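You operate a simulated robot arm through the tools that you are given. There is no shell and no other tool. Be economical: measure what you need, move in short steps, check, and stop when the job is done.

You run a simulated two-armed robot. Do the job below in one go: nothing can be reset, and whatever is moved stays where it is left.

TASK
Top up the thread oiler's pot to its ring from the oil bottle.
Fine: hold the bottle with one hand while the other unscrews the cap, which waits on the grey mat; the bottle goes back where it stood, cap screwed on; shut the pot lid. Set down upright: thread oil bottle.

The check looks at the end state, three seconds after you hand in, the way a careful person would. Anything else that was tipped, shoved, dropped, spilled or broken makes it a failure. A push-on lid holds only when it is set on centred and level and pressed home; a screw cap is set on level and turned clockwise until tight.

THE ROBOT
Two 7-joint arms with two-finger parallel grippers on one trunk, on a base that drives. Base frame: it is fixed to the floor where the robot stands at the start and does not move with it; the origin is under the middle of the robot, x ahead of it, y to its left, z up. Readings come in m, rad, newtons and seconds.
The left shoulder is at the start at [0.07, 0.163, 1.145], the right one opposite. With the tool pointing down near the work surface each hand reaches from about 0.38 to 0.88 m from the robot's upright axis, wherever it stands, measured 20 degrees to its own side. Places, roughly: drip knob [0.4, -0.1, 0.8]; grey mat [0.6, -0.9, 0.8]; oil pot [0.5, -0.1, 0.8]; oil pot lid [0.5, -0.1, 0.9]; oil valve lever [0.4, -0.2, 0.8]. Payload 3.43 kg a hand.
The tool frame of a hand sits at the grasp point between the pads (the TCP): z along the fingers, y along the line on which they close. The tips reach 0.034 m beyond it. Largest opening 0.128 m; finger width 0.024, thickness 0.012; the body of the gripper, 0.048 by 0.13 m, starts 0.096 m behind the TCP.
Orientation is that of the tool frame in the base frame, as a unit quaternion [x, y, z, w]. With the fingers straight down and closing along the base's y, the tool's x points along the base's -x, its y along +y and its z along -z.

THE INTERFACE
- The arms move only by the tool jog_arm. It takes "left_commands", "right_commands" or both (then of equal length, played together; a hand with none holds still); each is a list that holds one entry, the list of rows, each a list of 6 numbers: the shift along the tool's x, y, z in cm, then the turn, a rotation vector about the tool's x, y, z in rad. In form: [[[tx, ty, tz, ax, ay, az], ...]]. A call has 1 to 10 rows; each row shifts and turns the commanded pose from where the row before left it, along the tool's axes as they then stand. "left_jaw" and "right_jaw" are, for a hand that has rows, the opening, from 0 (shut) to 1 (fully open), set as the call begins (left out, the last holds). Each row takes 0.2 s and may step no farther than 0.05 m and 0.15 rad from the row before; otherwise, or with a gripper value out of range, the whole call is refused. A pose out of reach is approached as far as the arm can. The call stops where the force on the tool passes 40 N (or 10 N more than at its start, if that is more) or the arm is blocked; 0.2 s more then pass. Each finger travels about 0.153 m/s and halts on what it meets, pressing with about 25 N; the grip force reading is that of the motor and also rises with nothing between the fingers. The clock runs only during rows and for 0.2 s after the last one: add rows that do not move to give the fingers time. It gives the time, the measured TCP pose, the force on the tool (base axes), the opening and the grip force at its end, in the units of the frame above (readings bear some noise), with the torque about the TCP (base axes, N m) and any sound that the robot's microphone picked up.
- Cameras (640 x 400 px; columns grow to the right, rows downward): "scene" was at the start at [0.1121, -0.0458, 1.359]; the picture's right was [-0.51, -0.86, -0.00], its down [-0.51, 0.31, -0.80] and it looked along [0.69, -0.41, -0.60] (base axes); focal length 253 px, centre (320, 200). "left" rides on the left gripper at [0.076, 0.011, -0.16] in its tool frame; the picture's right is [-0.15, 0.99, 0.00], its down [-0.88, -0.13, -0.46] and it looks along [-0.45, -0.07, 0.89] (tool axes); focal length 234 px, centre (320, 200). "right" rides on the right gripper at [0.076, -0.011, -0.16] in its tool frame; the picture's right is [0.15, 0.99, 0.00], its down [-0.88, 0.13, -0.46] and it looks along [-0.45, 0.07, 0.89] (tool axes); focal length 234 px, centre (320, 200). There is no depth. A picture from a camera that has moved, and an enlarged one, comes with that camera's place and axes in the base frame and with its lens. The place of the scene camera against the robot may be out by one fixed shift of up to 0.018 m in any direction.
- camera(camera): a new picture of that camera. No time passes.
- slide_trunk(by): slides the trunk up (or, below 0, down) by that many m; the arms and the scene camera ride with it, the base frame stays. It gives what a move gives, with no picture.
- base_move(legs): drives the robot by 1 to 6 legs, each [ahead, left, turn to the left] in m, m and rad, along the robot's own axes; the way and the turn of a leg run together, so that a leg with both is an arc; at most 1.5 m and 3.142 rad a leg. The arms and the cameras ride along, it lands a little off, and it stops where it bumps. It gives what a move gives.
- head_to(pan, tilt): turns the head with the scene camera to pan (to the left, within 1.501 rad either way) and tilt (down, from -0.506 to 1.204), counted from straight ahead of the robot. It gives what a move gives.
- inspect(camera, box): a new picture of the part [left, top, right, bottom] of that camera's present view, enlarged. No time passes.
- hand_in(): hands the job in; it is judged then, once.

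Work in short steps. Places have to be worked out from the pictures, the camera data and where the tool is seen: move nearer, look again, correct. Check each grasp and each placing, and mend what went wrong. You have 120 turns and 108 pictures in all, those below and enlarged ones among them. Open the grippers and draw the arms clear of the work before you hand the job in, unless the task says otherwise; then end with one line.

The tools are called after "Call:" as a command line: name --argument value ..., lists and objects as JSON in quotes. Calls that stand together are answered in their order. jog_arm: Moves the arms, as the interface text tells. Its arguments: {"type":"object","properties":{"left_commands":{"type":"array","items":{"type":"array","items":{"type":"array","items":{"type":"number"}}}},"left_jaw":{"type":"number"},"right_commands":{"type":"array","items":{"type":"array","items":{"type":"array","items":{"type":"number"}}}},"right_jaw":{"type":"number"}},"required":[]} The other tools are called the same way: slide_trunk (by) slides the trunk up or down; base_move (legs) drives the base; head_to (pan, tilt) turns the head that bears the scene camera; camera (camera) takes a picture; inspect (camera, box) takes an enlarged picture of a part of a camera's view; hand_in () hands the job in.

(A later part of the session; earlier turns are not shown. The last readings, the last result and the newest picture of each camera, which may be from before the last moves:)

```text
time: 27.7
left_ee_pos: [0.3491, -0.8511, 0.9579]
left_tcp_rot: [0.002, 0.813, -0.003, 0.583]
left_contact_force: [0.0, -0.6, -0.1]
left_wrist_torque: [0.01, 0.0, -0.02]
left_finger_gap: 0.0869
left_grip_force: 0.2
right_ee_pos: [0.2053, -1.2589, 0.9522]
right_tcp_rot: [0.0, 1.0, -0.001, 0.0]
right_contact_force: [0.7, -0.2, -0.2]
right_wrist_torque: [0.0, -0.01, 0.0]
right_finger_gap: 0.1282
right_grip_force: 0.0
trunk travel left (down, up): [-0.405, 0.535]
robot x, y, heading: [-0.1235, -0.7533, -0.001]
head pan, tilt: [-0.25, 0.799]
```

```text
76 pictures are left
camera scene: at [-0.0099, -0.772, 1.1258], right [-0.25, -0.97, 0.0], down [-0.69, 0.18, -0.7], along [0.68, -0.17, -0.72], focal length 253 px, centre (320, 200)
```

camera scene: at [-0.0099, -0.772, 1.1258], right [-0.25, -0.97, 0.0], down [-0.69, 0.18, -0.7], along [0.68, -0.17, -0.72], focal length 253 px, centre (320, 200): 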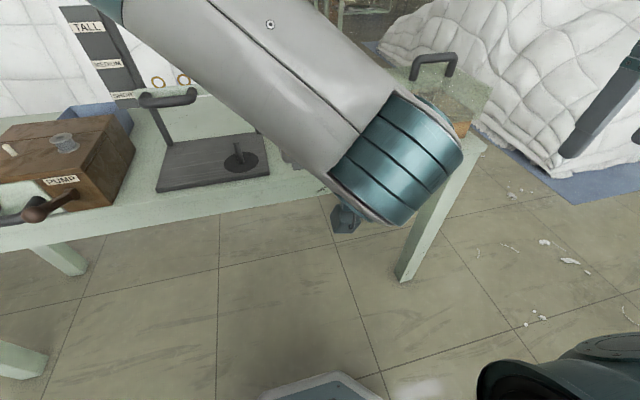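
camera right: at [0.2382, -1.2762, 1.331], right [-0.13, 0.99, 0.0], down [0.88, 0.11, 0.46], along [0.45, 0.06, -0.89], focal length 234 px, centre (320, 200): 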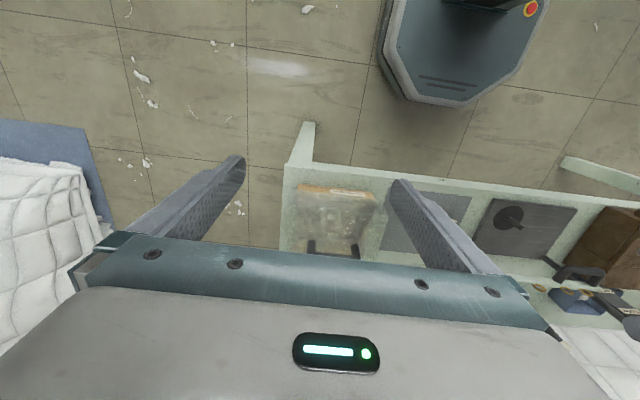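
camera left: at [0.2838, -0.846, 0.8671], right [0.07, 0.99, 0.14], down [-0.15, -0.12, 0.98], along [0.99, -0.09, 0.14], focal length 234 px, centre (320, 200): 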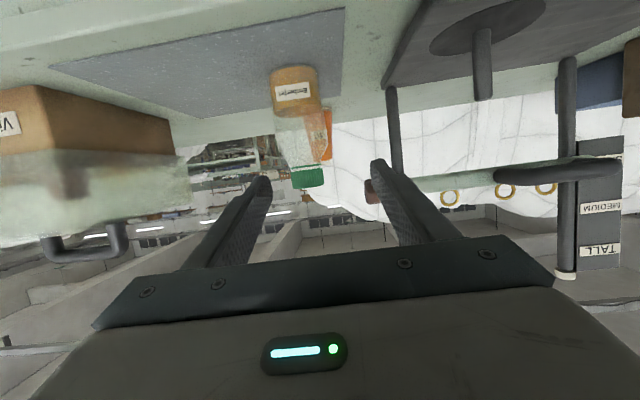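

The arm is now extended and pitched 1.245 rad. I'll step down and forward to TCP (0.43, -0.881, 0.83), in front of the bottle, and check with the wrist camera.

Call:
jog_arm --left_commands '[[[2.4, -0.75, 2.95, 0, 0, 0], [2.4, -0.75, 2.95, 0, 0, 0], [2.4, -0.75, 2.95, 0, 0, 0], [2.4, -0.75, 2.95, 0, 0, 0]]]'

Call:
camera --camera "left"

```text
time: 28.7
left_ee_pos: [0.4314, -0.8797, 0.8265]
left_tcp_rot: [0.002, 0.813, -0.002, 0.582]
left_contact_force: [0.2, -0.3, 0.2]
left_wrist_torque: [0.0, -0.02, 0.0]
left_finger_gap: 0.0871
left_grip_force: 0.0
right_ee_pos: [0.2059, -1.2589, 0.9519]
right_tcp_rot: [0.001, 1.0, 0.0, -0.001]
right_contact_force: [0.5, -0.2, -0.2]
right_wrist_torque: [0.02, 0.01, -0.03]
right_finger_gap: 0.1281
right_grip_force: 0.0
trunk travel left (down, up): [-0.405, 0.535]
robot x, y, heading: [-0.1229, -0.7488, 0.001]
head pan, tilt: [-0.25, 0.799]
```

```text
75 pictures are left
camera left: at [0.2556, -0.8683, 0.8062], right [0.05, 0.99, 0.14], down [-0.15, -0.13, 0.98], along [0.99, -0.07, 0.14], focal length 234 px, centre (320, 200)
```

left: 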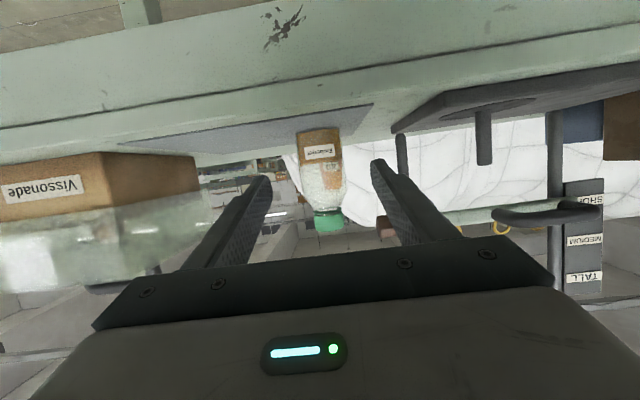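

The bottle is between the fingers at y≈-0.879; from this view its axis is nearer x≈0.555. I'll advance 3 steps and check the position before the last one.

Call:
jog_arm --left_commands '[[[-0.68, 0, 2.96, 0, 0, 0], [-0.68, 0, 2.96, 0, 0, 0], [-0.68, 0, 2.96, 0, 0, 0]]]'

Call:
camera --camera "left"

```text
time: 29.5
left_ee_pos: [0.5213, -0.8805, 0.8177]
left_tcp_rot: [0.001, 0.813, -0.001, 0.583]
left_contact_force: [0.1, 0.0, -0.1]
left_wrist_torque: [0.0, 0.0, -0.02]
left_finger_gap: 0.087
left_grip_force: 0.1
right_ee_pos: [0.2063, -1.2579, 0.9512]
right_tcp_rot: [0.001, 1.0, -0.001, -0.001]
right_contact_force: [0.6, -0.9, -0.3]
right_wrist_torque: [0.0, 0.0, 0.01]
right_finger_gap: 0.1278
right_grip_force: 0.1
trunk travel left (down, up): [-0.405, 0.535]
robot x, y, heading: [-0.1244, -0.7484, -0.003]
head pan, tilt: [-0.25, 0.799]
```

```text
74 pictures are left
camera left: at [0.3451, -0.869, 0.7971], right [0.05, 0.99, 0.14], down [-0.15, -0.13, 0.98], along [0.99, -0.07, 0.14], focal length 234 px, centre (320, 200)
```

left: 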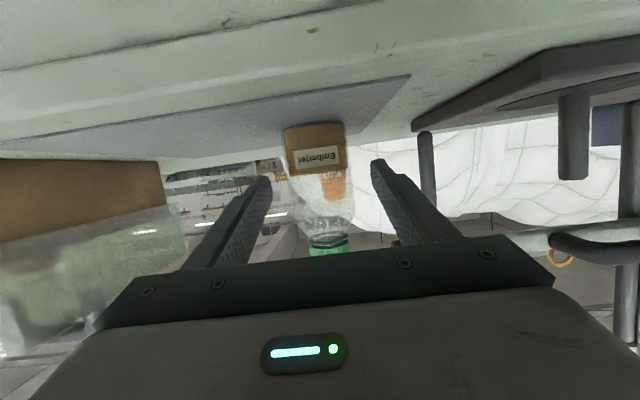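

I'll zoom in for a precise size, since the axis x is still uncertain (0.53–0.56).

Call:
inspect --camera "left" --box '[240, 110, 400, 260]'

```text
2.67 times, centred on (320, 185) of left
camera zoom: at [0.3451, -0.869, 0.7971], right [0.05, 0.99, 0.14], down [-0.15, -0.13, 0.98], along [0.99, -0.07, 0.14], focal length 624 px, centre (320, 240)
```

zoom: 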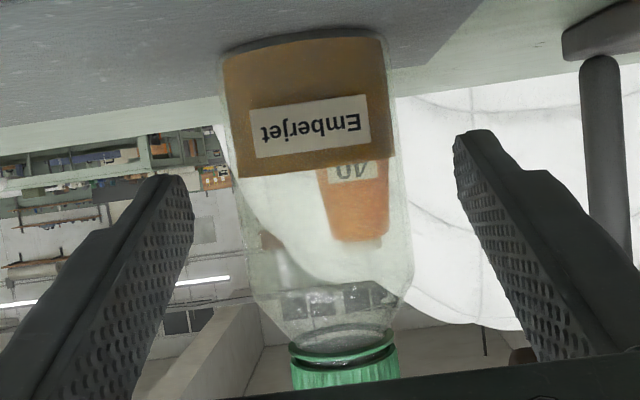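

The bottle axis is about (0.550, -0.882). I'll advance the last 2.9 cm with a -2 mm lateral correction and close gently.

Call:
jog_arm --left_commands '[[[-0.6, -0.2, 2.8, 0, 0, 0], [0, 0, 0, 0, 0, 0]]]'

Call:
inspect --camera "left" --box '[220, 80, 420, 240]'

```text
time: 30.1
left_ee_pos: [0.5495, -0.8845, 0.8153]
left_tcp_rot: [0.001, 0.812, -0.001, 0.583]
left_contact_force: [0.1, -0.5, 0.1]
left_wrist_torque: [0.02, -0.01, -0.03]
left_finger_gap: 0.0871
left_grip_force: 0.0
right_ee_pos: [0.2047, -1.2591, 0.9524]
right_tcp_rot: [0.001, 1.0, 0.0, 0.0]
right_contact_force: [-0.6, 0.6, 0.6]
right_wrist_torque: [0.01, -0.02, 0.0]
right_finger_gap: 0.1279
right_grip_force: 0.0
trunk travel left (down, up): [-0.405, 0.535]
robot x, y, heading: [-0.1265, -0.7506, -0.004]
head pan, tilt: [-0.25, 0.799]
```

```text
2.50 times, centred on (320, 160) of left
camera zoom: at [0.3726, -0.8719, 0.7939], right [0.05, 0.99, 0.14], down [-0.15, -0.13, 0.98], along [0.99, -0.07, 0.14], focal length 585 px, centre (320, 300)
```

zoom: 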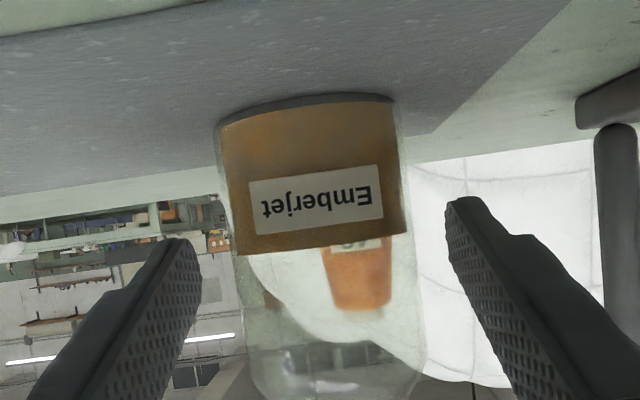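

The bottle is centred between the pads with its axis at the TCP. Closing now.

Call:
jog_arm --left_commands '[[[0, 0, 0, 0, 0, 0], [0, 0, 0, 0, 0, 0]]]' --left_jaw 0.3

Call:
inspect --camera "left" --box '[220, 80, 420, 240]'

```text
time: 30.7
left_ee_pos: [0.5489, -0.8838, 0.8133]
left_tcp_rot: [0.002, 0.812, -0.003, 0.583]
left_contact_force: [0.7, 1.2, 0.7]
left_wrist_torque: [0.08, -0.04, 0.0]
left_finger_gap: 0.0571
left_grip_force: 25.2
right_ee_pos: [0.2037, -1.2591, 0.9524]
right_tcp_rot: [0.001, 1.0, 0.0, -0.001]
right_contact_force: [0.3, 0.3, 1.0]
right_wrist_torque: [0.01, 0.04, 0.0]
right_finger_gap: 0.1279
right_grip_force: 0.0
trunk travel left (down, up): [-0.405, 0.535]
robot x, y, heading: [-0.1203, -0.7512, -0.001]
head pan, tilt: [-0.25, 0.799]
```

```text
2.50 times, centred on (320, 160) of left
camera zoom: at [0.3728, -0.8718, 0.7937], right [0.05, 0.99, 0.14], down [-0.15, -0.13, 0.98], along [0.99, -0.07, 0.14], focal length 585 px, centre (320, 300)
```

zoom: 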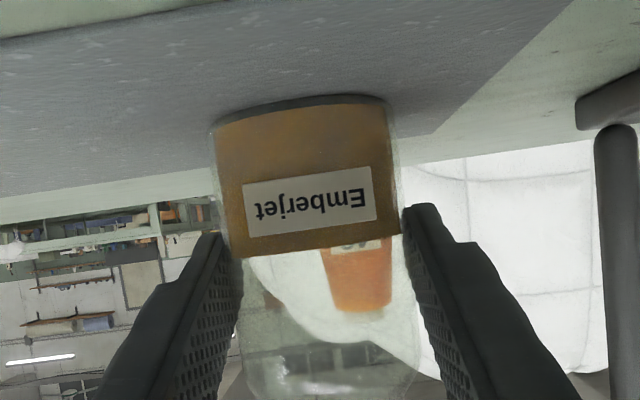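

It is gripped (gap 5.7 cm); the home pose is TCP (0.549, -0.884, 0.814). I'll lift straight up first, then back a little to a clear place in the air.

Call:
jog_arm --left_commands '[[[-1.4, 0, -0.48, 0, 0, 0], [-2.84, 0, -0.96, 0, 0, 0], [-2.7, -0.4, -2.75, 0, 0, 0], [-2.7, -0.4, -2.75, 0, 0, 0], [-2.7, -0.4, -2.75, 0, 0, 0], [-2.7, -0.4, -2.75, 0, 0, 0]]]'

Call:
camera --camera "left"

Call:
camera --camera "scene"

```text
time: 32.1
left_ee_pos: [0.4787, -0.8994, 0.9993]
left_tcp_rot: [0.002, 0.812, -0.002, 0.584]
left_contact_force: [-0.3, 1.4, -2.5]
left_wrist_torque: [-0.01, 0.03, -0.02]
left_finger_gap: 0.0569
left_grip_force: 24.4
right_ee_pos: [0.2042, -1.2589, 0.9524]
right_tcp_rot: [0.0, 1.0, -0.001, 0.0]
right_contact_force: [-0.6, 0.0, 0.0]
right_wrist_torque: [0.0, 0.0, -0.01]
right_finger_gap: 0.128
right_grip_force: 0.0
trunk travel left (down, up): [-0.405, 0.535]
robot x, y, heading: [-0.1213, -0.7518, -0.003]
head pan, tilt: [-0.25, 0.799]
```

```text
70 pictures are left
camera left: at [0.3032, -0.8868, 0.9784], right [0.05, 0.99, 0.14], down [-0.15, -0.13, 0.98], along [0.99, -0.07, 0.14], focal length 234 px, centre (320, 200)
```

left: 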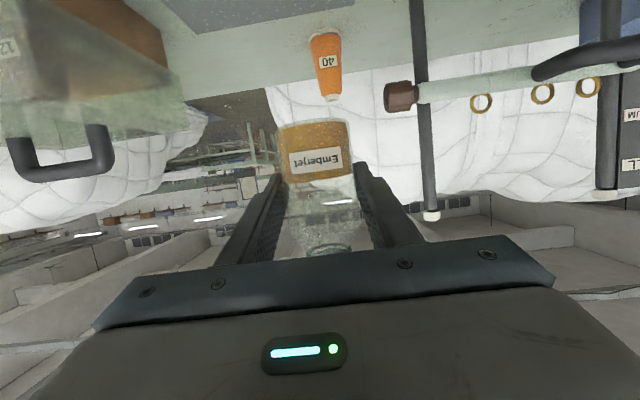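

```text
69 pictures are left
camera scene: at [-0.0104, -0.7721, 1.1258], right [-0.25, -0.97, 0.0], down [-0.69, 0.18, -0.7], along [0.68, -0.17, -0.72], focal length 253 px, centre (320, 200)
```

scene: 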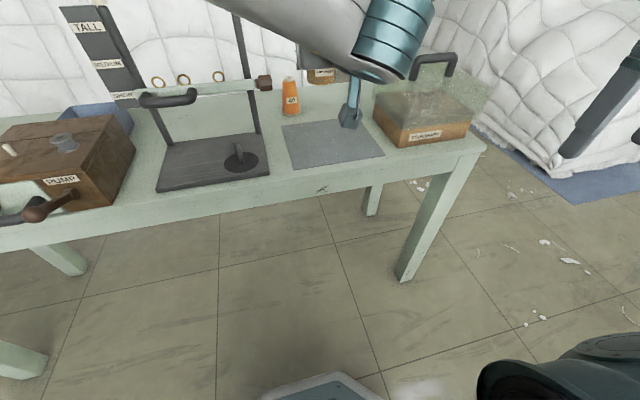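

Before uncapping, I'll test whether the arm can tip the bottle about the forward axis with the mouth toward +y, while it is still capped.

Call:
jog_arm --left_commands '[[[0, 0, 0, 0.046, 0, -0.137], [0, 0, 0, 0.046, 0, -0.137], [0, 0, 0, 0.046, 0, -0.137], [0, 0, 0, 0.046, 0, -0.137], [0, 0, 0, 0.046, 0, -0.137], [0, 0, 0, 0.046, 0, -0.137], [0, 0, 0, 0.046, 0, -0.137], [0, 0, 0, 0.046, 0, -0.137], [0, 0, 0, 0.046, 0, -0.137], [0, 0, 0, 0.046, 0, -0.137]]]'

Call:
camera --camera "scene"

```text
time: 34.3
left_ee_pos: [0.4787, -0.8999, 0.9984]
left_tcp_rot: [-0.386, 0.609, -0.539, 0.435]
left_contact_force: [-1.1, 0.4, -2.0]
left_wrist_torque: [-0.01, 0.03, 0.01]
left_finger_gap: 0.0568
left_grip_force: 24.8
right_ee_pos: [0.2054, -1.2591, 0.9515]
right_tcp_rot: [0.0, 1.0, 0.001, 0.0]
right_contact_force: [0.2, 0.5, -0.4]
right_wrist_torque: [0.01, 0.0, -0.03]
right_finger_gap: 0.128
right_grip_force: 0.1
trunk travel left (down, up): [-0.405, 0.535]
robot x, y, heading: [-0.1251, -0.7522, 0.003]
head pan, tilt: [-0.25, 0.799]
```

```text
68 pictures are left
camera scene: at [-0.01, -0.7722, 1.1258], right [-0.25, -0.97, 0.0], down [-0.69, 0.18, -0.7], along [0.68, -0.17, -0.72], focal length 253 px, centre (320, 200)
```

scene: 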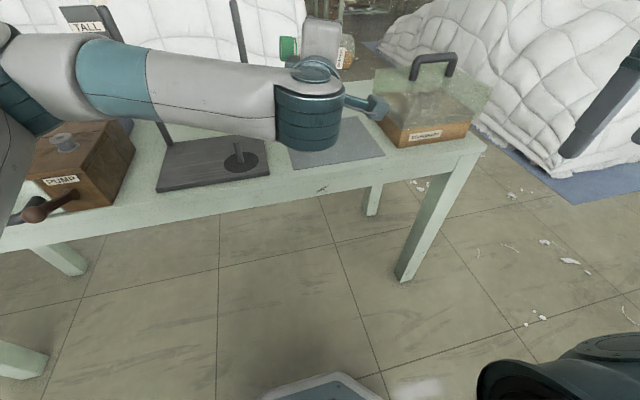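

It tips to 83° easily. A few more rows will confirm about 115°, then I return it upright.

Call:
jog_arm --left_commands '[[[0, 0, 0, 0.046, 0, -0.137], [0, 0, 0, 0.046, 0, -0.137], [0, 0, 0, 0.046, 0, -0.137], [0, 0, 0, 0.046, 0, -0.137], [0, 0, 0, -0.046, 0, 0.137], [0, 0, 0, -0.046, 0, 0.137], [0, 0, 0, -0.046, 0, 0.137], [0, 0, 0, -0.046, 0, 0.137]]]'

Call:
jog_arm --left_commands '[[[0, 0, 0, -0.046, 0, 0.137], [0, 0, 0, -0.046, 0, 0.137], [0, 0, 0, -0.046, 0, 0.137], [0, 0, 0, -0.046, 0, 0.137], [0, 0, 0, -0.046, 0, 0.137], [0, 0, 0, -0.046, 0, 0.137], [0, 0, 0, -0.046, 0, 0.137], [0, 0, 0, -0.046, 0, 0.137], [0, 0, 0, -0.046, 0, 0.137], [0, 0, 0, -0.046, 0, 0.137]]]'

```text
time: 36.1
left_ee_pos: [0.4787, -0.8999, 0.9996]
left_tcp_rot: [-0.386, 0.61, -0.538, 0.435]
left_contact_force: [-0.5, 0.0, -1.3]
left_wrist_torque: [0.03, 0.0, -0.02]
left_finger_gap: 0.0571
left_grip_force: 25.1
right_ee_pos: [0.2052, -1.2587, 0.9523]
right_tcp_rot: [0.001, 1.0, -0.001, 0.0]
right_contact_force: [-0.1, -0.2, -0.2]
right_wrist_torque: [0.03, -0.02, 0.0]
right_finger_gap: 0.128
right_grip_force: 0.0
trunk travel left (down, up): [-0.405, 0.535]
robot x, y, heading: [-0.126, -0.753, -0.003]
head pan, tilt: [-0.25, 0.799]
```

```text
time: 38.3
left_ee_pos: [0.4785, -0.9005, 0.9978]
left_tcp_rot: [0.002, 0.812, 0.0, 0.583]
left_contact_force: [-0.2, -0.2, -2.2]
left_wrist_torque: [0.0, 0.01, 0.01]
left_finger_gap: 0.0567
left_grip_force: 25.2
right_ee_pos: [0.2055, -1.2595, 0.952]
right_tcp_rot: [0.002, 1.0, 0.0, 0.0]
right_contact_force: [0.0, -0.4, -0.6]
right_wrist_torque: [0.0, 0.0, 0.01]
right_finger_gap: 0.1281
right_grip_force: 0.1
trunk travel left (down, up): [-0.405, 0.535]
robot x, y, heading: [-0.1262, -0.7488, -0.006]
head pan, tilt: [-0.25, 0.799]
```

The tipping range is good. Now I lower the bottle a bit to TCP z≈0.915, and bring the right hand up and over toward the cap.

Call:
jog_arm --left_commands '[[[3.95, 0, 1.35, 0, 0, 0], [3.95, 0, 1.35, 0, 0, 0], [0, 0, 0, 0, 0, 0], [0, 0, 0, 0, 0, 0]]]' --right_commands '[[[0, 0, -4.3, 0, 0, 0], [0, 0, -4.3, 0, 0, 0], [0, 0, -4.3, 0, 0, 0], [0, 0, -4.3, 0, 0, 0]]]'

Call:
jog_arm --right_commands '[[[-2.73, 3.59, 0, 0, 0, 0], [-2.73, 3.59, 0, 0, 0, 0], [-2.73, 3.59, 0, 0, 0, 0], [-2.73, 3.59, 0, 0, 0, 0], [-2.73, 3.59, 0, 0, 0, 0], [-2.73, 3.59, 0, 0, 0, 0], [-2.73, 3.59, 0, 0, 0, 0], [-2.73, 3.59, 0, 0, 0, 0]]]'

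Call:
camera --camera "right"

Call:
camera --camera "scene"

```text
time: 39.3
left_ee_pos: [0.4791, -0.9014, 0.9149]
left_tcp_rot: [0.001, 0.813, -0.002, 0.583]
left_contact_force: [0.0, -0.1, -1.6]
left_wrist_torque: [-0.04, 0.03, -0.02]
left_finger_gap: 0.0568
left_grip_force: 25.0
right_ee_pos: [0.2049, -1.2594, 1.1234]
right_tcp_rot: [0.001, 1.0, -0.001, -0.001]
right_contact_force: [0.3, -0.2, 0.1]
right_wrist_torque: [-0.05, 0.02, -0.02]
right_finger_gap: 0.1278
right_grip_force: 0.0
trunk travel left (down, up): [-0.405, 0.535]
robot x, y, heading: [-0.1265, -0.7497, -0.001]
head pan, tilt: [-0.25, 0.799]
```

```text
time: 41.1
left_ee_pos: [0.4815, -0.9011, 0.9138]
left_tcp_rot: [0.002, 0.813, -0.002, 0.582]
left_contact_force: [0.3, -0.4, -1.6]
left_wrist_torque: [-0.02, 0.0, 0.01]
left_finger_gap: 0.0566
left_grip_force: 24.9
right_ee_pos: [0.4157, -0.9824, 1.1135]
right_tcp_rot: [0.002, 1.0, 0.001, 0.0]
right_contact_force: [0.2, 0.1, 0.9]
right_wrist_torque: [-0.02, 0.01, -0.02]
right_finger_gap: 0.1281
right_grip_force: 0.0
right hand out of reach, approached as far as the arm can: row 8
trunk travel left (down, up): [-0.405, 0.535]
robot x, y, heading: [-0.1239, -0.7533, 0.002]
head pan, tilt: [-0.25, 0.799]
```

```text
67 pictures are left
camera right: at [0.3403, -0.9933, 1.2718], right [-0.14, 0.99, 0.0], down [0.88, 0.12, 0.46], along [0.45, 0.07, -0.89], focal length 234 px, centre (320, 200)
```

right: 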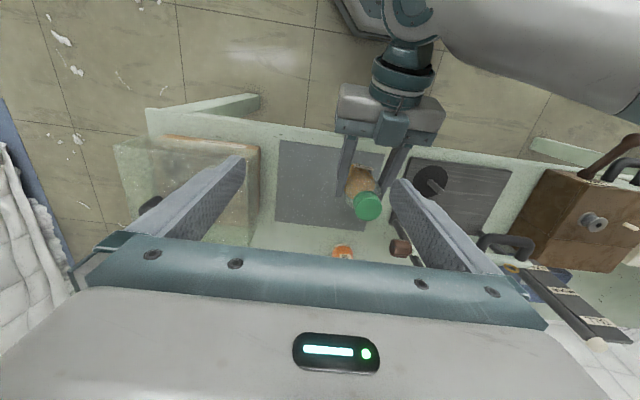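

```text
66 pictures are left
camera scene: at [-0.0078, -0.7722, 1.1255], right [-0.25, -0.97, 0.0], down [-0.7, 0.18, -0.7], along [0.67, -0.17, -0.72], focal length 253 px, centre (320, 200)
```

scene: 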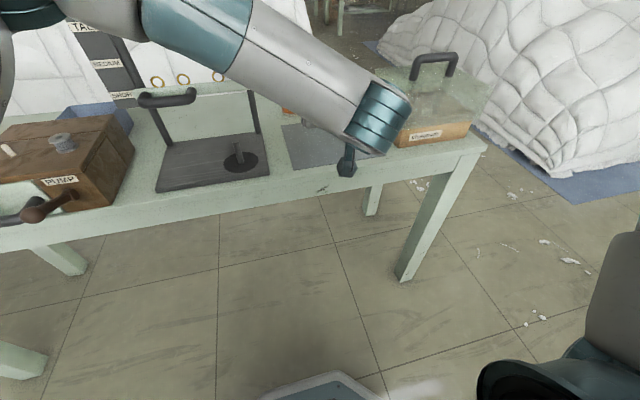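

The right hand is at its limit this high with the trunk down. I'll lower the bottle to TCP z 0.865 and the right hand about 8 cm, then look again.

Call:
jog_arm --left_commands '[[[2.37, 0, 0.8, 0, 0, 0], [2.37, 0, 0.8, 0, 0, 0], [0, 0, 0, 0, 0, 0]]]' --right_commands '[[[0, 0, 2, 0, 0, 0], [0, 0, 3, 0, 0, 0], [0, 0, 3, 0, 0, 0]]]' --right_jaw 0.6

Call:
camera --camera "right"

```text
time: 41.9
left_ee_pos: [0.481, -0.8995, 0.8643]
left_tcp_rot: [0.001, 0.813, -0.002, 0.582]
left_contact_force: [-0.3, 0.3, -1.2]
left_wrist_torque: [0.01, 0.02, 0.03]
left_finger_gap: 0.0567
left_grip_force: 25.0
right_ee_pos: [0.4153, -0.9796, 1.035]
right_tcp_rot: [0.001, 1.0, 0.0, -0.002]
right_contact_force: [0.5, 0.4, -0.2]
right_wrist_torque: [-0.03, 0.04, 0.03]
right_finger_gap: 0.0768
right_grip_force: 0.1
trunk travel left (down, up): [-0.405, 0.535]
robot x, y, heading: [-0.1248, -0.7513, -0.002]
head pan, tilt: [-0.25, 0.799]
```

```text
65 pictures are left
camera right: at [0.3394, -0.9914, 1.1934], right [-0.14, 0.99, 0.0], down [0.88, 0.13, 0.45], along [0.45, 0.07, -0.89], focal length 234 px, centre (320, 200)
```

right: 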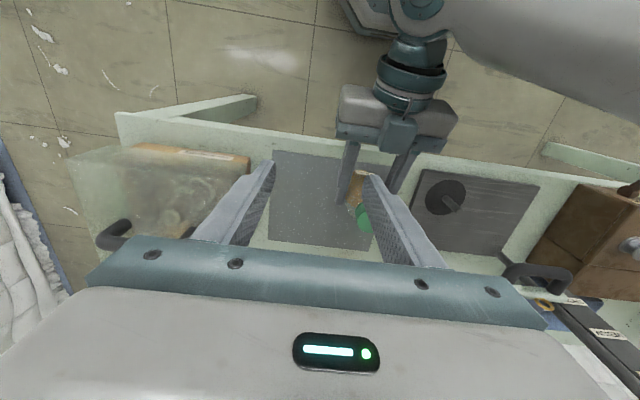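

I'll move the right hand over the cap at the expected (0.481, -0.900).

Call:
jog_arm --right_commands '[[[-2.2, 2.65, 0, 0, 0, 0], [-2.2, 2.65, 0, 0, 0, 0], [-2.2, 2.65, 0, 0, 0, 0], [0, 0, 0, 0, 0, 0]]]'

Call:
camera --camera "right"

Call:
camera --camera "left"

```text
time: 42.9
left_ee_pos: [0.4805, -0.9007, 0.8637]
left_tcp_rot: [0.002, 0.813, -0.002, 0.583]
left_contact_force: [-0.4, -0.3, -1.9]
left_wrist_torque: [0.01, 0.0, 0.0]
left_finger_gap: 0.0567
left_grip_force: 24.9
right_ee_pos: [0.445, -0.9516, 1.0299]
right_tcp_rot: [0.001, 1.0, 0.0, 0.0]
right_contact_force: [-0.3, 0.2, -0.1]
right_wrist_torque: [0.0, -0.04, -0.03]
right_finger_gap: 0.0768
right_grip_force: 0.0
right hand out of reach, approached as far as the arm can: row 2, 3
trunk travel left (down, up): [-0.405, 0.535]
robot x, y, heading: [-0.1266, -0.7494, -0.004]
head pan, tilt: [-0.25, 0.799]
```

```text
64 pictures are left
camera right: at [0.3703, -0.964, 1.1873], right [-0.14, 0.99, 0.0], down [0.88, 0.13, 0.46], along [0.45, 0.07, -0.89], focal length 234 px, centre (320, 200)
```

right: 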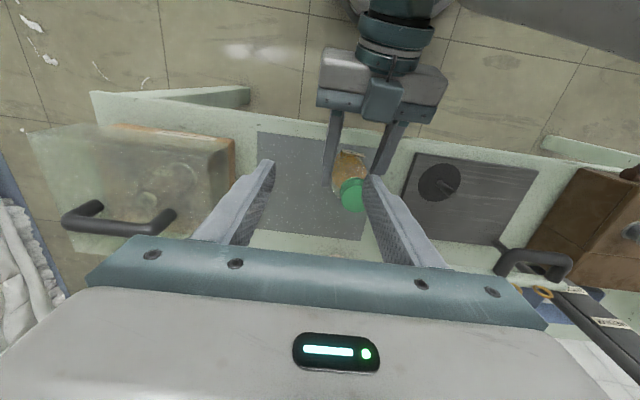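

```text
63 pictures are left
camera left: at [0.3044, -0.8883, 0.8437], right [0.05, 0.99, 0.14], down [-0.15, -0.13, 0.98], along [0.99, -0.07, 0.14], focal length 234 px, centre (320, 200)
```

left: 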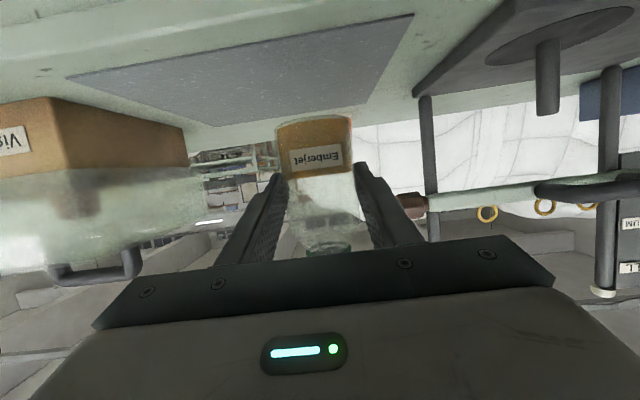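

The right arm is still extended at its limit. I'll bring the bottle 8 cm nearer the robot (x 0.40) and draw the right hand to match.

Call:
jog_arm --left_commands '[[[1.28, 0, -3.8, 0, 0, 0], [1.28, 0, -3.8, 0, 0, 0], [0, 0, 0, 0, 0, 0]]]' --right_commands '[[[1.5, 1, 0, 0, 0, 0], [1.5, 1, 0, 0, 0, 0], [1.5, 1.5, 0, 0, 0, 0]]]'

Call:
camera --camera "right"

Call:
camera --camera "scene"

```text
time: 43.7
left_ee_pos: [0.401, -0.9, 0.8625]
left_tcp_rot: [0.001, 0.813, -0.001, 0.583]
left_contact_force: [-0.2, 0.3, -1.6]
left_wrist_torque: [-0.03, 0.0, 0.02]
left_finger_gap: 0.0566
left_grip_force: 24.9
right_ee_pos: [0.3974, -0.9258, 1.0261]
right_tcp_rot: [0.0, 1.0, -0.002, -0.001]
right_contact_force: [0.4, 0.1, -0.7]
right_wrist_torque: [-0.01, 0.03, -0.01]
right_finger_gap: 0.0766
right_grip_force: 0.0
right hand out of reach, approached as far as the arm can: row 3
trunk travel left (down, up): [-0.405, 0.535]
robot x, y, heading: [-0.1228, -0.7491, 0.0]
head pan, tilt: [-0.25, 0.799]
```

```text
62 pictures are left
camera right: at [0.3222, -0.9368, 1.185], right [-0.14, 0.99, 0.0], down [0.88, 0.13, 0.45], along [0.45, 0.06, -0.89], focal length 234 px, centre (320, 200)
```

right: 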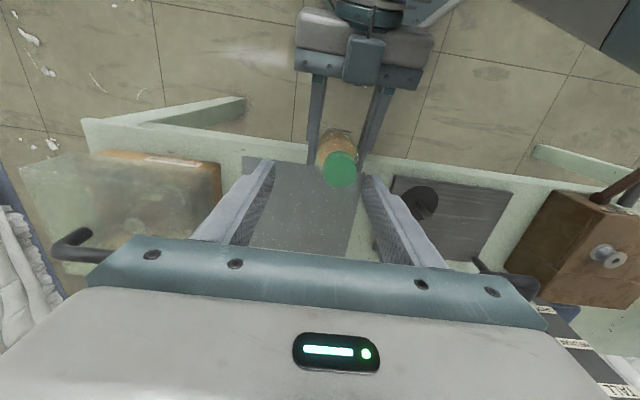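

```text
61 pictures are left
camera scene: at [-0.0093, -0.7718, 1.1257], right [-0.25, -0.97, 0.0], down [-0.69, 0.18, -0.7], along [0.67, -0.17, -0.72], focal length 253 px, centre (320, 200)
```

scene: 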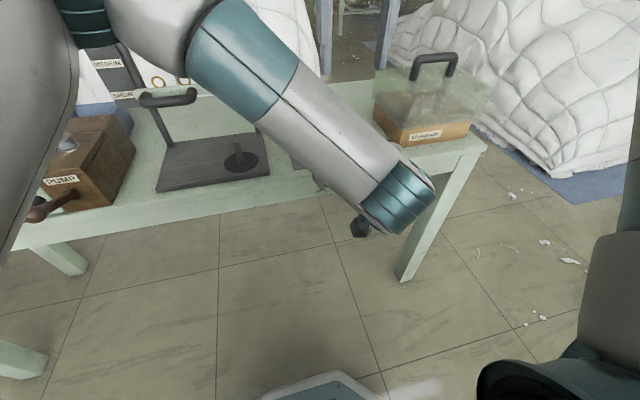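

The height relative to the shoulders is the limit, so I'll raise the trunk 0.14 m and lower both hands by the same amount.

Call:
slide_trunk --by 0.14

Call:
jog_arm --left_commands '[[[4.42, 0, 1.5, 0, 0, 0], [4.42, 0, 1.5, 0, 0, 0], [4.42, 0, 1.5, 0, 0, 0]]]' --right_commands '[[[0, 0, 4.5, 0, 0, 0], [0, 0, 4.5, 0, 0, 0], [0, 0, 4.5, 0, 0, 0]]]'

```text
time: 45.4
left_ee_pos: [0.4023, -0.9006, 1.0019]
left_tcp_rot: [0.001, 0.813, -0.001, 0.583]
left_contact_force: [0.6, -0.2, -1.0]
left_wrist_torque: [-0.01, 0.02, 0.01]
left_finger_gap: 0.0564
left_grip_force: 24.8
right_ee_pos: [0.398, -0.9256, 1.1662]
right_tcp_rot: [0.0, 1.0, 0.001, 0.0]
right_contact_force: [-0.2, -0.2, 0.0]
right_wrist_torque: [0.01, -0.01, 0.04]
right_finger_gap: 0.0768
right_grip_force: 0.0
trunk travel left (down, up): [-0.545, 0.395]
robot x, y, heading: [-0.1256, -0.7525, 0.002]
head pan, tilt: [-0.25, 0.799]
```

```text
time: 46.2
left_ee_pos: [0.4034, -0.9035, 0.8608]
left_tcp_rot: [0.001, 0.813, -0.001, 0.583]
left_contact_force: [1.5, 0.3, -1.4]
left_wrist_torque: [-0.03, 0.03, 0.04]
left_finger_gap: 0.0565
left_grip_force: 24.9
right_ee_pos: [0.3967, -0.9277, 1.029]
right_tcp_rot: [0.001, 1.0, 0.001, 0.0]
right_contact_force: [0.4, 0.2, 0.1]
right_wrist_torque: [0.03, 0.05, 0.0]
right_finger_gap: 0.0767
right_grip_force: 0.0
trunk travel left (down, up): [-0.545, 0.395]
robot x, y, heading: [-0.1257, -0.7502, -0.002]
head pan, tilt: [-0.25, 0.799]
```

Both hands are at working height. I'll shift the right hand over the cap at (0.405, -0.904) and pre-turn it clockwise 1.05 rad, ready to unscrew.

Call:
jog_arm --right_commands '[[[-0.8, 2.4, 0, 0, 0, 0], [0, 0, 0, 0, 0, 0.15], [0, 0, 0, 0, 0, 0.15], [0, 0, 0, 0, 0, 0.15], [0, 0, 0, 0, 0, 0.15], [0, 0, 0, 0, 0, 0.15], [0, 0, 0, 0, 0, 0.15], [0, 0, 0, 0, 0, 0.15], [0, 0, 0, 0, 0, 0]]]'

Call:
camera --camera "right"

Call:
camera --camera "scene"

```text
time: 48.2
left_ee_pos: [0.4018, -0.9029, 0.8604]
left_tcp_rot: [0.002, 0.812, -0.002, 0.583]
left_contact_force: [0.7, 1.3, -1.3]
left_wrist_torque: [-0.01, -0.01, 0.02]
left_finger_gap: 0.0568
left_grip_force: 24.9
right_ee_pos: [0.4056, -0.9017, 1.0317]
right_tcp_rot: [0.502, 0.865, -0.001, 0.0]
right_contact_force: [-0.4, -0.1, 0.2]
right_wrist_torque: [0.0, 0.01, -0.02]
right_finger_gap: 0.0769
right_grip_force: 0.0
trunk travel left (down, up): [-0.545, 0.395]
robot x, y, heading: [-0.1251, -0.7511, -0.002]
head pan, tilt: [-0.25, 0.799]
```

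```text
60 pictures are left
camera right: at [0.3588, -0.8424, 1.1896], right [0.79, 0.62, 0.0], down [0.55, -0.7, 0.46], along [0.28, -0.36, -0.89], focal length 234 px, centre (320, 200)
```

right: 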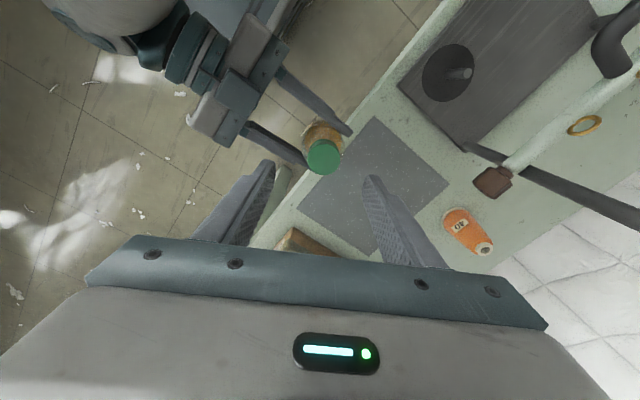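

```text
59 pictures are left
camera scene: at [-0.0095, -0.7721, 1.2657], right [-0.25, -0.97, 0.0], down [-0.69, 0.18, -0.7], along [0.68, -0.17, -0.72], focal length 253 px, centre (320, 200)
```

scene: 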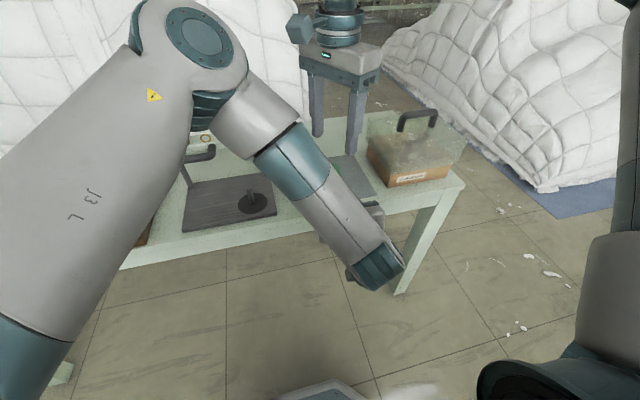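

By triangulation the cap centre is (0.410, -0.903) with its top at z≈0.926. I'll descend around it with a small xy correction, then check.

Call:
jog_arm --right_commands '[[[-0.4, 0.36, 3, 0, 0, 0], [0, 0, 3, 0, 0, 0], [0, 0, 0, 0, 0, 0]]]' --right_jaw 0.5

Call:
inspect --camera "right" --box '[220, 90, 420, 240]'

```text
time: 49.0
left_ee_pos: [0.4013, -0.9021, 0.8615]
left_tcp_rot: [0.002, 0.813, -0.002, 0.582]
left_contact_force: [0.8, 1.0, -0.9]
left_wrist_torque: [0.0, 0.04, -0.01]
left_finger_gap: 0.0568
left_grip_force: 25.4
right_ee_pos: [0.4116, -0.9039, 0.9714]
right_tcp_rot: [0.502, 0.865, 0.001, -0.001]
right_contact_force: [-0.5, -0.4, 0.4]
right_wrist_torque: [-0.02, -0.01, 0.02]
right_finger_gap: 0.0639
right_grip_force: 0.0
trunk travel left (down, up): [-0.545, 0.395]
robot x, y, heading: [-0.1242, -0.7516, -0.001]
head pan, tilt: [-0.25, 0.799]
```

```text
2.67 times, centred on (320, 165) of right
camera zoom: at [0.3644, -0.8449, 1.13], right [0.79, 0.62, 0.0], down [0.55, -0.7, 0.46], along [0.28, -0.36, -0.89], focal length 624 px, centre (320, 293)
```

zoom: 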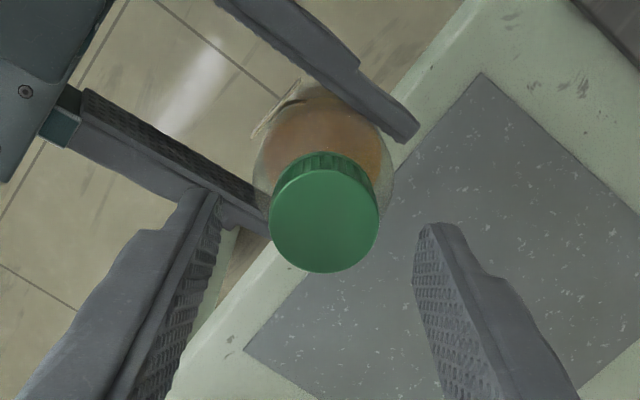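

The cap is centred between the fingers. Descending 3.2 cm and closing on it.

Call:
jog_arm --right_commands '[[[0, 0.05, 1.6, 0, 0, 0], [0, 0, 1.6, 0, 0, 0], [0, 0, 0, 0, 0, 0]]]'

Call:
jog_arm --right_commands '[[[0, 0, 0, 0, 0, 0], [0, 0, 0, 0, 0, 0]]]' --right_jaw 0.15

Call:
inspect --camera "right" --box '[220, 90, 420, 240]'

```text
time: 49.8
left_ee_pos: [0.4013, -0.9025, 0.8614]
left_tcp_rot: [0.001, 0.813, -0.002, 0.583]
left_contact_force: [-0.4, 0.1, -1.9]
left_wrist_torque: [-0.01, 0.04, -0.01]
left_finger_gap: 0.0566
left_grip_force: 24.8
right_ee_pos: [0.4113, -0.9048, 0.9393]
right_tcp_rot: [0.502, 0.865, 0.0, -0.001]
right_contact_force: [0.1, -0.2, -0.9]
right_wrist_torque: [-0.02, 0.01, -0.05]
right_finger_gap: 0.064
right_grip_force: 0.1
trunk travel left (down, up): [-0.545, 0.395]
robot x, y, heading: [-0.1271, -0.7514, 0.002]
head pan, tilt: [-0.25, 0.799]
```

```text
time: 50.4
left_ee_pos: [0.4015, -0.9034, 0.8606]
left_tcp_rot: [0.003, 0.812, -0.003, 0.583]
left_contact_force: [-6.5, -3.9, 0.1]
left_wrist_torque: [0.22, -0.34, -0.07]
left_finger_gap: 0.0567
left_grip_force: 25.1
right_ee_pos: [0.4116, -0.9036, 0.9385]
right_tcp_rot: [0.501, 0.865, 0.001, 0.001]
right_contact_force: [6.7, 3.3, -0.7]
right_wrist_torque: [0.11, -0.2, 0.0]
right_finger_gap: 0.0361
right_grip_force: 25.1
trunk travel left (down, up): [-0.545, 0.395]
robot x, y, heading: [-0.1234, -0.7503, 0.001]
head pan, tilt: [-0.25, 0.799]
```

```text
2.67 times, centred on (320, 165) of right
camera zoom: at [0.3646, -0.8447, 1.0986], right [0.79, 0.62, 0.0], down [0.55, -0.7, 0.46], along [0.28, -0.36, -0.89], focal length 624 px, centre (320, 293)
```

zoom: 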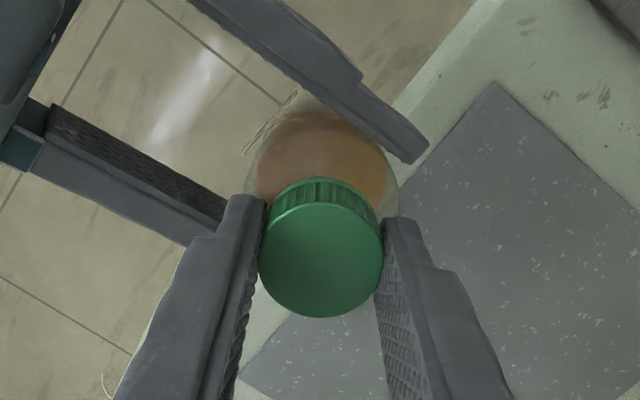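

The cap is gripped (3.6 cm). I'll unscrew counter-clockwise as seen from above (negative tool z turn), 1.5 rad first, watching torque and sound.

Call:
jog_arm --right_commands '[[[0, 0.08, 0, 0, 0, 0], [0, 0, -0.01, 0, 0, -0.15], [0, 0, -0.01, 0, 0, -0.15], [0, 0, -0.01, 0, 0, -0.15], [0, 0, -0.01, 0, 0, -0.15], [0, 0, -0.01, 0, 0, -0.15], [0, 0, -0.01, 0, 0, -0.15], [0, 0, -0.01, 0, 0, -0.15], [0, 0, -0.01, 0, 0, -0.15], [0, 0, -0.01, 0, 0, -0.15]]]'

Call:
inspect --camera "right" --box '[220, 90, 420, 240]'

```text
time: 52.6
left_ee_pos: [0.4019, -0.9017, 0.8612]
left_tcp_rot: [0.001, 0.813, -0.002, 0.582]
left_contact_force: [-9.8, 2.8, -0.7]
left_wrist_torque: [-0.08, -0.25, 0.09]
left_finger_gap: 0.0564
left_grip_force: 25.1
right_ee_pos: [0.4113, -0.9031, 0.9398]
right_tcp_rot: [-0.149, 0.989, 0.0, 0.0]
right_contact_force: [9.4, -2.9, -0.7]
right_wrist_torque: [-0.14, -0.59, -0.01]
right_finger_gap: 0.036
right_grip_force: 25.1
trunk travel left (down, up): [-0.545, 0.395]
robot x, y, heading: [-0.1241, -0.7493, 0.003]
head pan, tilt: [-0.25, 0.799]
```

```text
2.67 times, centred on (320, 165) of right
camera zoom: at [0.3426, -0.9362, 1.0994], right [-0.43, 0.9, 0.0], down [0.8, 0.39, 0.46], along [0.41, 0.2, -0.89], focal length 624 px, centre (320, 293)
```

zoom: 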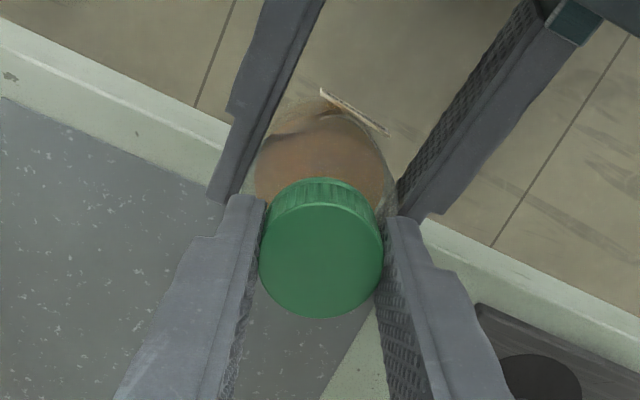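

It turned freely. I'll continue another 1.2 rad without letting go.

Call:
jog_arm --right_commands '[[[0, 0, -0.01, 0, 0, -0.15], [0, 0, -0.01, 0, 0, -0.15], [0, 0, -0.01, 0, 0, -0.15], [0, 0, -0.01, 0, 0, -0.15], [0, 0, -0.01, 0, 0, -0.15], [0, 0, -0.01, 0, 0, -0.15], [0, 0, -0.01, 0, 0, -0.15], [0, 0, -0.01, 0, 0, -0.15]]]'

Call:
inspect --camera "right" --box '[220, 90, 420, 240]'

```text
time: 54.1
left_ee_pos: [0.4006, -0.8994, 0.8593]
left_tcp_rot: [0.0, 0.814, 0.002, 0.581]
left_contact_force: [0.6, 2.6, -1.9]
left_wrist_torque: [-0.47, 0.2, -0.16]
left_finger_gap: 0.0583
left_grip_force: 25.0
right_ee_pos: [0.3819, -0.8893, 0.9402]
right_tcp_rot: [-0.584, 0.812, -0.008, 0.002]
right_contact_force: [0.3, -2.1, -0.6]
right_wrist_torque: [0.23, -0.25, 0.04]
right_finger_gap: 0.0387
right_grip_force: 25.0
right hand out of reach, approached as far as the arm can: row 6, 7
trunk travel left (down, up): [-0.545, 0.395]
robot x, y, heading: [-0.1245, -0.751, -0.003]
head pan, tilt: [-0.25, 0.799]
stopped in row 7 (left hand): the force on the tool passed its limit (the readings are from after the stop); the commanded pose is now the measured one
```

```text
2.67 times, centred on (320, 165) of right
camera zoom: at [0.3679, -0.9627, 1.0996], right [-0.98, 0.18, -0.01], down [0.15, 0.88, 0.45], along [0.09, 0.44, -0.89], focal length 624 px, centre (320, 293)
```

zoom: 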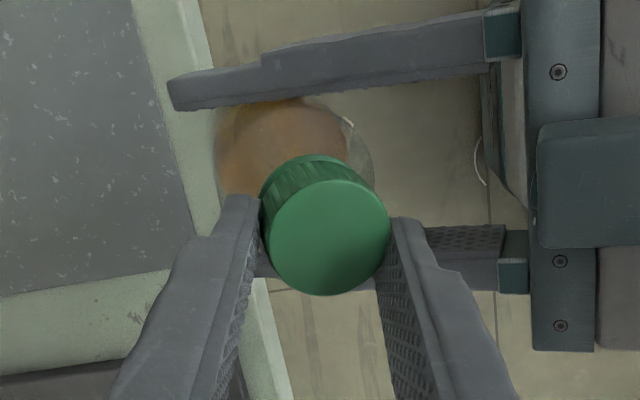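

The right wrist hit its limit and dragged the cap about 3 cm toward the robot, tilting the bottle in the left pads. I'll bring the cap back to its place while turning back 0.25 rad.

Call:
jog_arm --right_commands '[[[0.1, -0.8, 0, 0, 0, 0.1], [0.1, -0.8, 0, 0, 0, 0.1], [0.1, -0.8, 0, 0, 0, 0.05], [0.1, -0.8, 0, 0, 0, 0]]]'

Call:
inspect --camera "right" --box '[220, 90, 420, 240]'

Call:
camera --camera "left"

```text
time: 55.1
left_ee_pos: [0.4005, -0.9023, 0.859]
left_tcp_rot: [0.003, 0.814, -0.001, 0.581]
left_contact_force: [13.0, -28.6, -6.6]
left_wrist_torque: [0.99, 0.55, -0.08]
left_finger_gap: 0.0587
left_grip_force: 24.9
right_ee_pos: [0.4106, -0.905, 0.9412]
right_tcp_rot: [-0.479, 0.878, -0.005, 0.005]
right_contact_force: [-13.2, 28.6, 4.7]
right_wrist_torque: [1.28, 0.61, -0.12]
right_finger_gap: 0.0359
right_grip_force: 25.3
trunk travel left (down, up): [-0.545, 0.395]
robot x, y, heading: [-0.1261, -0.7488, -0.003]
head pan, tilt: [-0.25, 0.799]
```

```text
2.67 times, centred on (320, 165) of right
camera zoom: at [0.3773, -0.9746, 1.0992], right [-0.91, 0.41, -0.01], down [0.36, 0.81, 0.46], along [0.2, 0.41, -0.89], focal length 624 px, centre (320, 293)
```

zoom: 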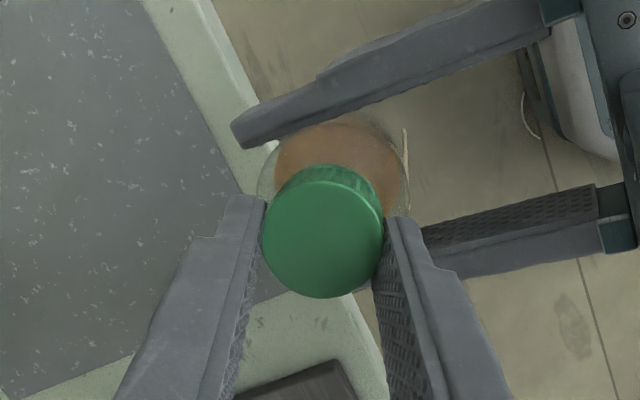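

```text
53 pictures are left
camera left: at [0.2245, -0.8895, 0.8394], right [0.05, 0.99, 0.14], down [-0.15, -0.13, 0.98], along [0.99, -0.07, 0.14], focal length 234 px, centre (320, 200)
```

left: 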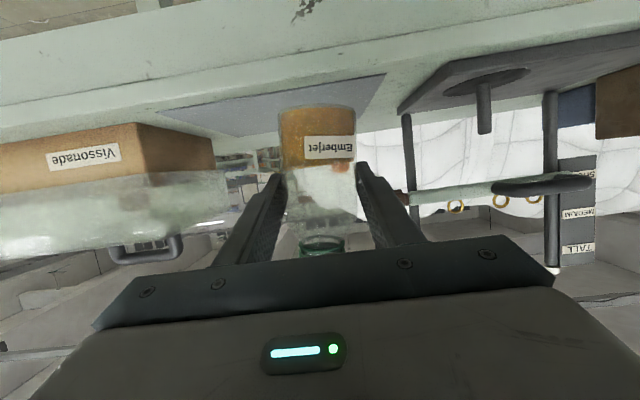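

The cap is back over the bottle axis but with side load. I'll open the right jaw to release the strain and check how the bottle sits in the left hand.

Call:
jog_arm --right_commands '[[[0, 0, 0, 0, 0, 0], [0, 0, 0, 0, 0, 0]]]' --right_jaw 0.5

Call:
inspect --camera "left" --box '[240, 90, 400, 270]'

Call:
inspect --camera "right" --box '[220, 90, 420, 240]'

```text
time: 55.7
left_ee_pos: [0.4013, -0.8998, 0.8584]
left_tcp_rot: [0.001, 0.814, 0.002, 0.581]
left_contact_force: [-0.8, 0.1, -1.9]
left_wrist_torque: [0.01, 0.03, -0.01]
left_finger_gap: 0.0559
left_grip_force: 24.8
right_ee_pos: [0.412, -0.9078, 0.9387]
right_tcp_rot: [-0.478, 0.878, -0.006, 0.003]
right_contact_force: [0.1, 0.2, 0.2]
right_wrist_torque: [-0.01, 0.01, -0.01]
right_finger_gap: 0.0641
right_grip_force: 0.0
trunk travel left (down, up): [-0.545, 0.395]
robot x, y, heading: [-0.1259, -0.7538, -0.001]
head pan, tilt: [-0.25, 0.799]
```

```text
2.22 times, centred on (320, 180) of left
camera zoom: at [0.2253, -0.8882, 0.839], right [0.05, 0.99, 0.14], down [-0.15, -0.13, 0.98], along [0.99, -0.07, 0.14], focal length 520 px, centre (320, 244)
```

zoom: 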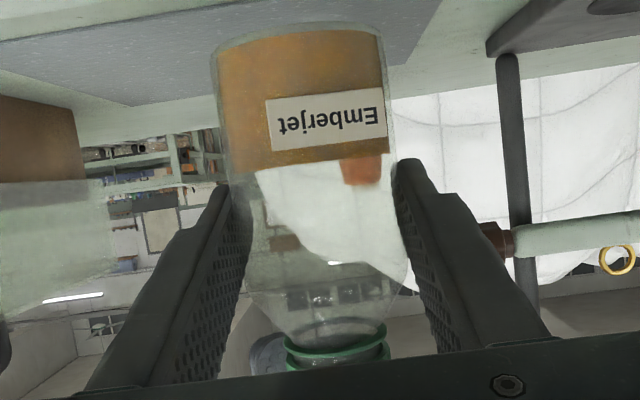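

```text
2.67 times, centred on (320, 165) of right
camera zoom: at [0.378, -0.9762, 1.0988], right [-0.91, 0.41, -0.01], down [0.36, 0.81, 0.45], along [0.2, 0.41, -0.89], focal length 624 px, centre (320, 293)
```

zoom: 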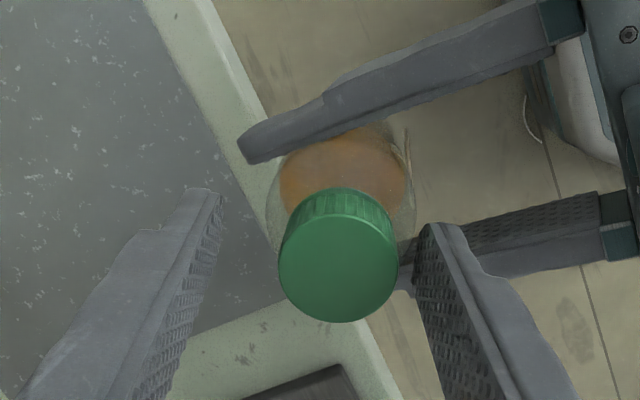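

The bottle is upright and the cap is still on. I'll re-centre the right hand and turn it clockwise with open jaws to regrip.

Call:
jog_arm --right_commands '[[[-0.1, 0.5, 0, 0, 0, 0], [0, 0, 0, 0, 0, 0.15], [0, 0, 0, 0, 0, 0.15], [0, 0, 0, 0, 0, 0.15], [0, 0, 0, 0, 0, 0.15], [0, 0, 0, 0, 0, 0.15], [0, 0, 0, 0, 0, 0.15], [0, 0, 0, 0, 0, 0.15], [0, 0, 0, 0, 0, 0.15], [0, 0, 0, 0, 0, 0.15]]]'

Call:
jog_arm --right_commands '[[[0, 0, 0, 0, 0, 0.15], [0, 0, 0, 0, 0, 0.15], [0, 0, 0, 0, 0, 0.15], [0, 0, 0, 0, 0, 0.15], [0, 0, 0, 0, 0, 0.15], [0, 0, 0, 0, 0, 0.15], [0, 0, 0, 0, 0, 0.1], [0, 0, 0, 0, 0, 0]]]'

Call:
inspect --camera "right" --box '[220, 90, 420, 240]'

```text
time: 57.9
left_ee_pos: [0.4016, -0.9004, 0.859]
left_tcp_rot: [0.001, 0.813, 0.001, 0.582]
left_contact_force: [0.3, 1.0, -1.4]
left_wrist_torque: [0.0, 0.02, 0.04]
left_finger_gap: 0.0558
left_grip_force: 25.1
right_ee_pos: [0.4076, -0.904, 0.9405]
right_tcp_rot: [0.176, 0.984, -0.003, 0.006]
right_contact_force: [0.3, -0.8, -0.3]
right_wrist_torque: [-0.04, 0.01, 0.03]
right_finger_gap: 0.0642
right_grip_force: 0.1
trunk travel left (down, up): [-0.545, 0.395]
robot x, y, heading: [-0.1289, -0.7531, -0.001]
head pan, tilt: [-0.25, 0.799]
```

```text
time: 59.7
left_ee_pos: [0.4011, -0.9001, 0.8589]
left_tcp_rot: [0.002, 0.814, 0.001, 0.581]
left_contact_force: [0.9, 0.7, -1.1]
left_wrist_torque: [-0.02, 0.02, -0.04]
left_finger_gap: 0.0556
left_grip_force: 24.6
right_ee_pos: [0.4063, -0.9038, 0.94]
right_tcp_rot: [0.625, 0.78, -0.002, 0.007]
right_contact_force: [0.6, 0.6, -0.5]
right_wrist_torque: [0.0, 0.01, 0.0]
right_finger_gap: 0.0639
right_grip_force: 0.1
trunk travel left (down, up): [-0.545, 0.395]
robot x, y, heading: [-0.126, -0.7493, -0.002]
head pan, tilt: [-0.25, 0.799]
```

```text
2.67 times, centred on (320, 165) of right
camera zoom: at [0.3784, -0.8313, 1.0974], right [0.93, 0.36, 0.01], down [0.31, -0.83, 0.47], along [0.17, -0.43, -0.88], focal length 624 px, centre (320, 293)
```

zoom: 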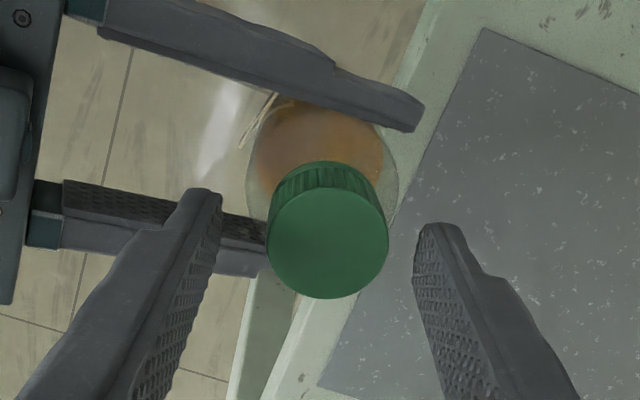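

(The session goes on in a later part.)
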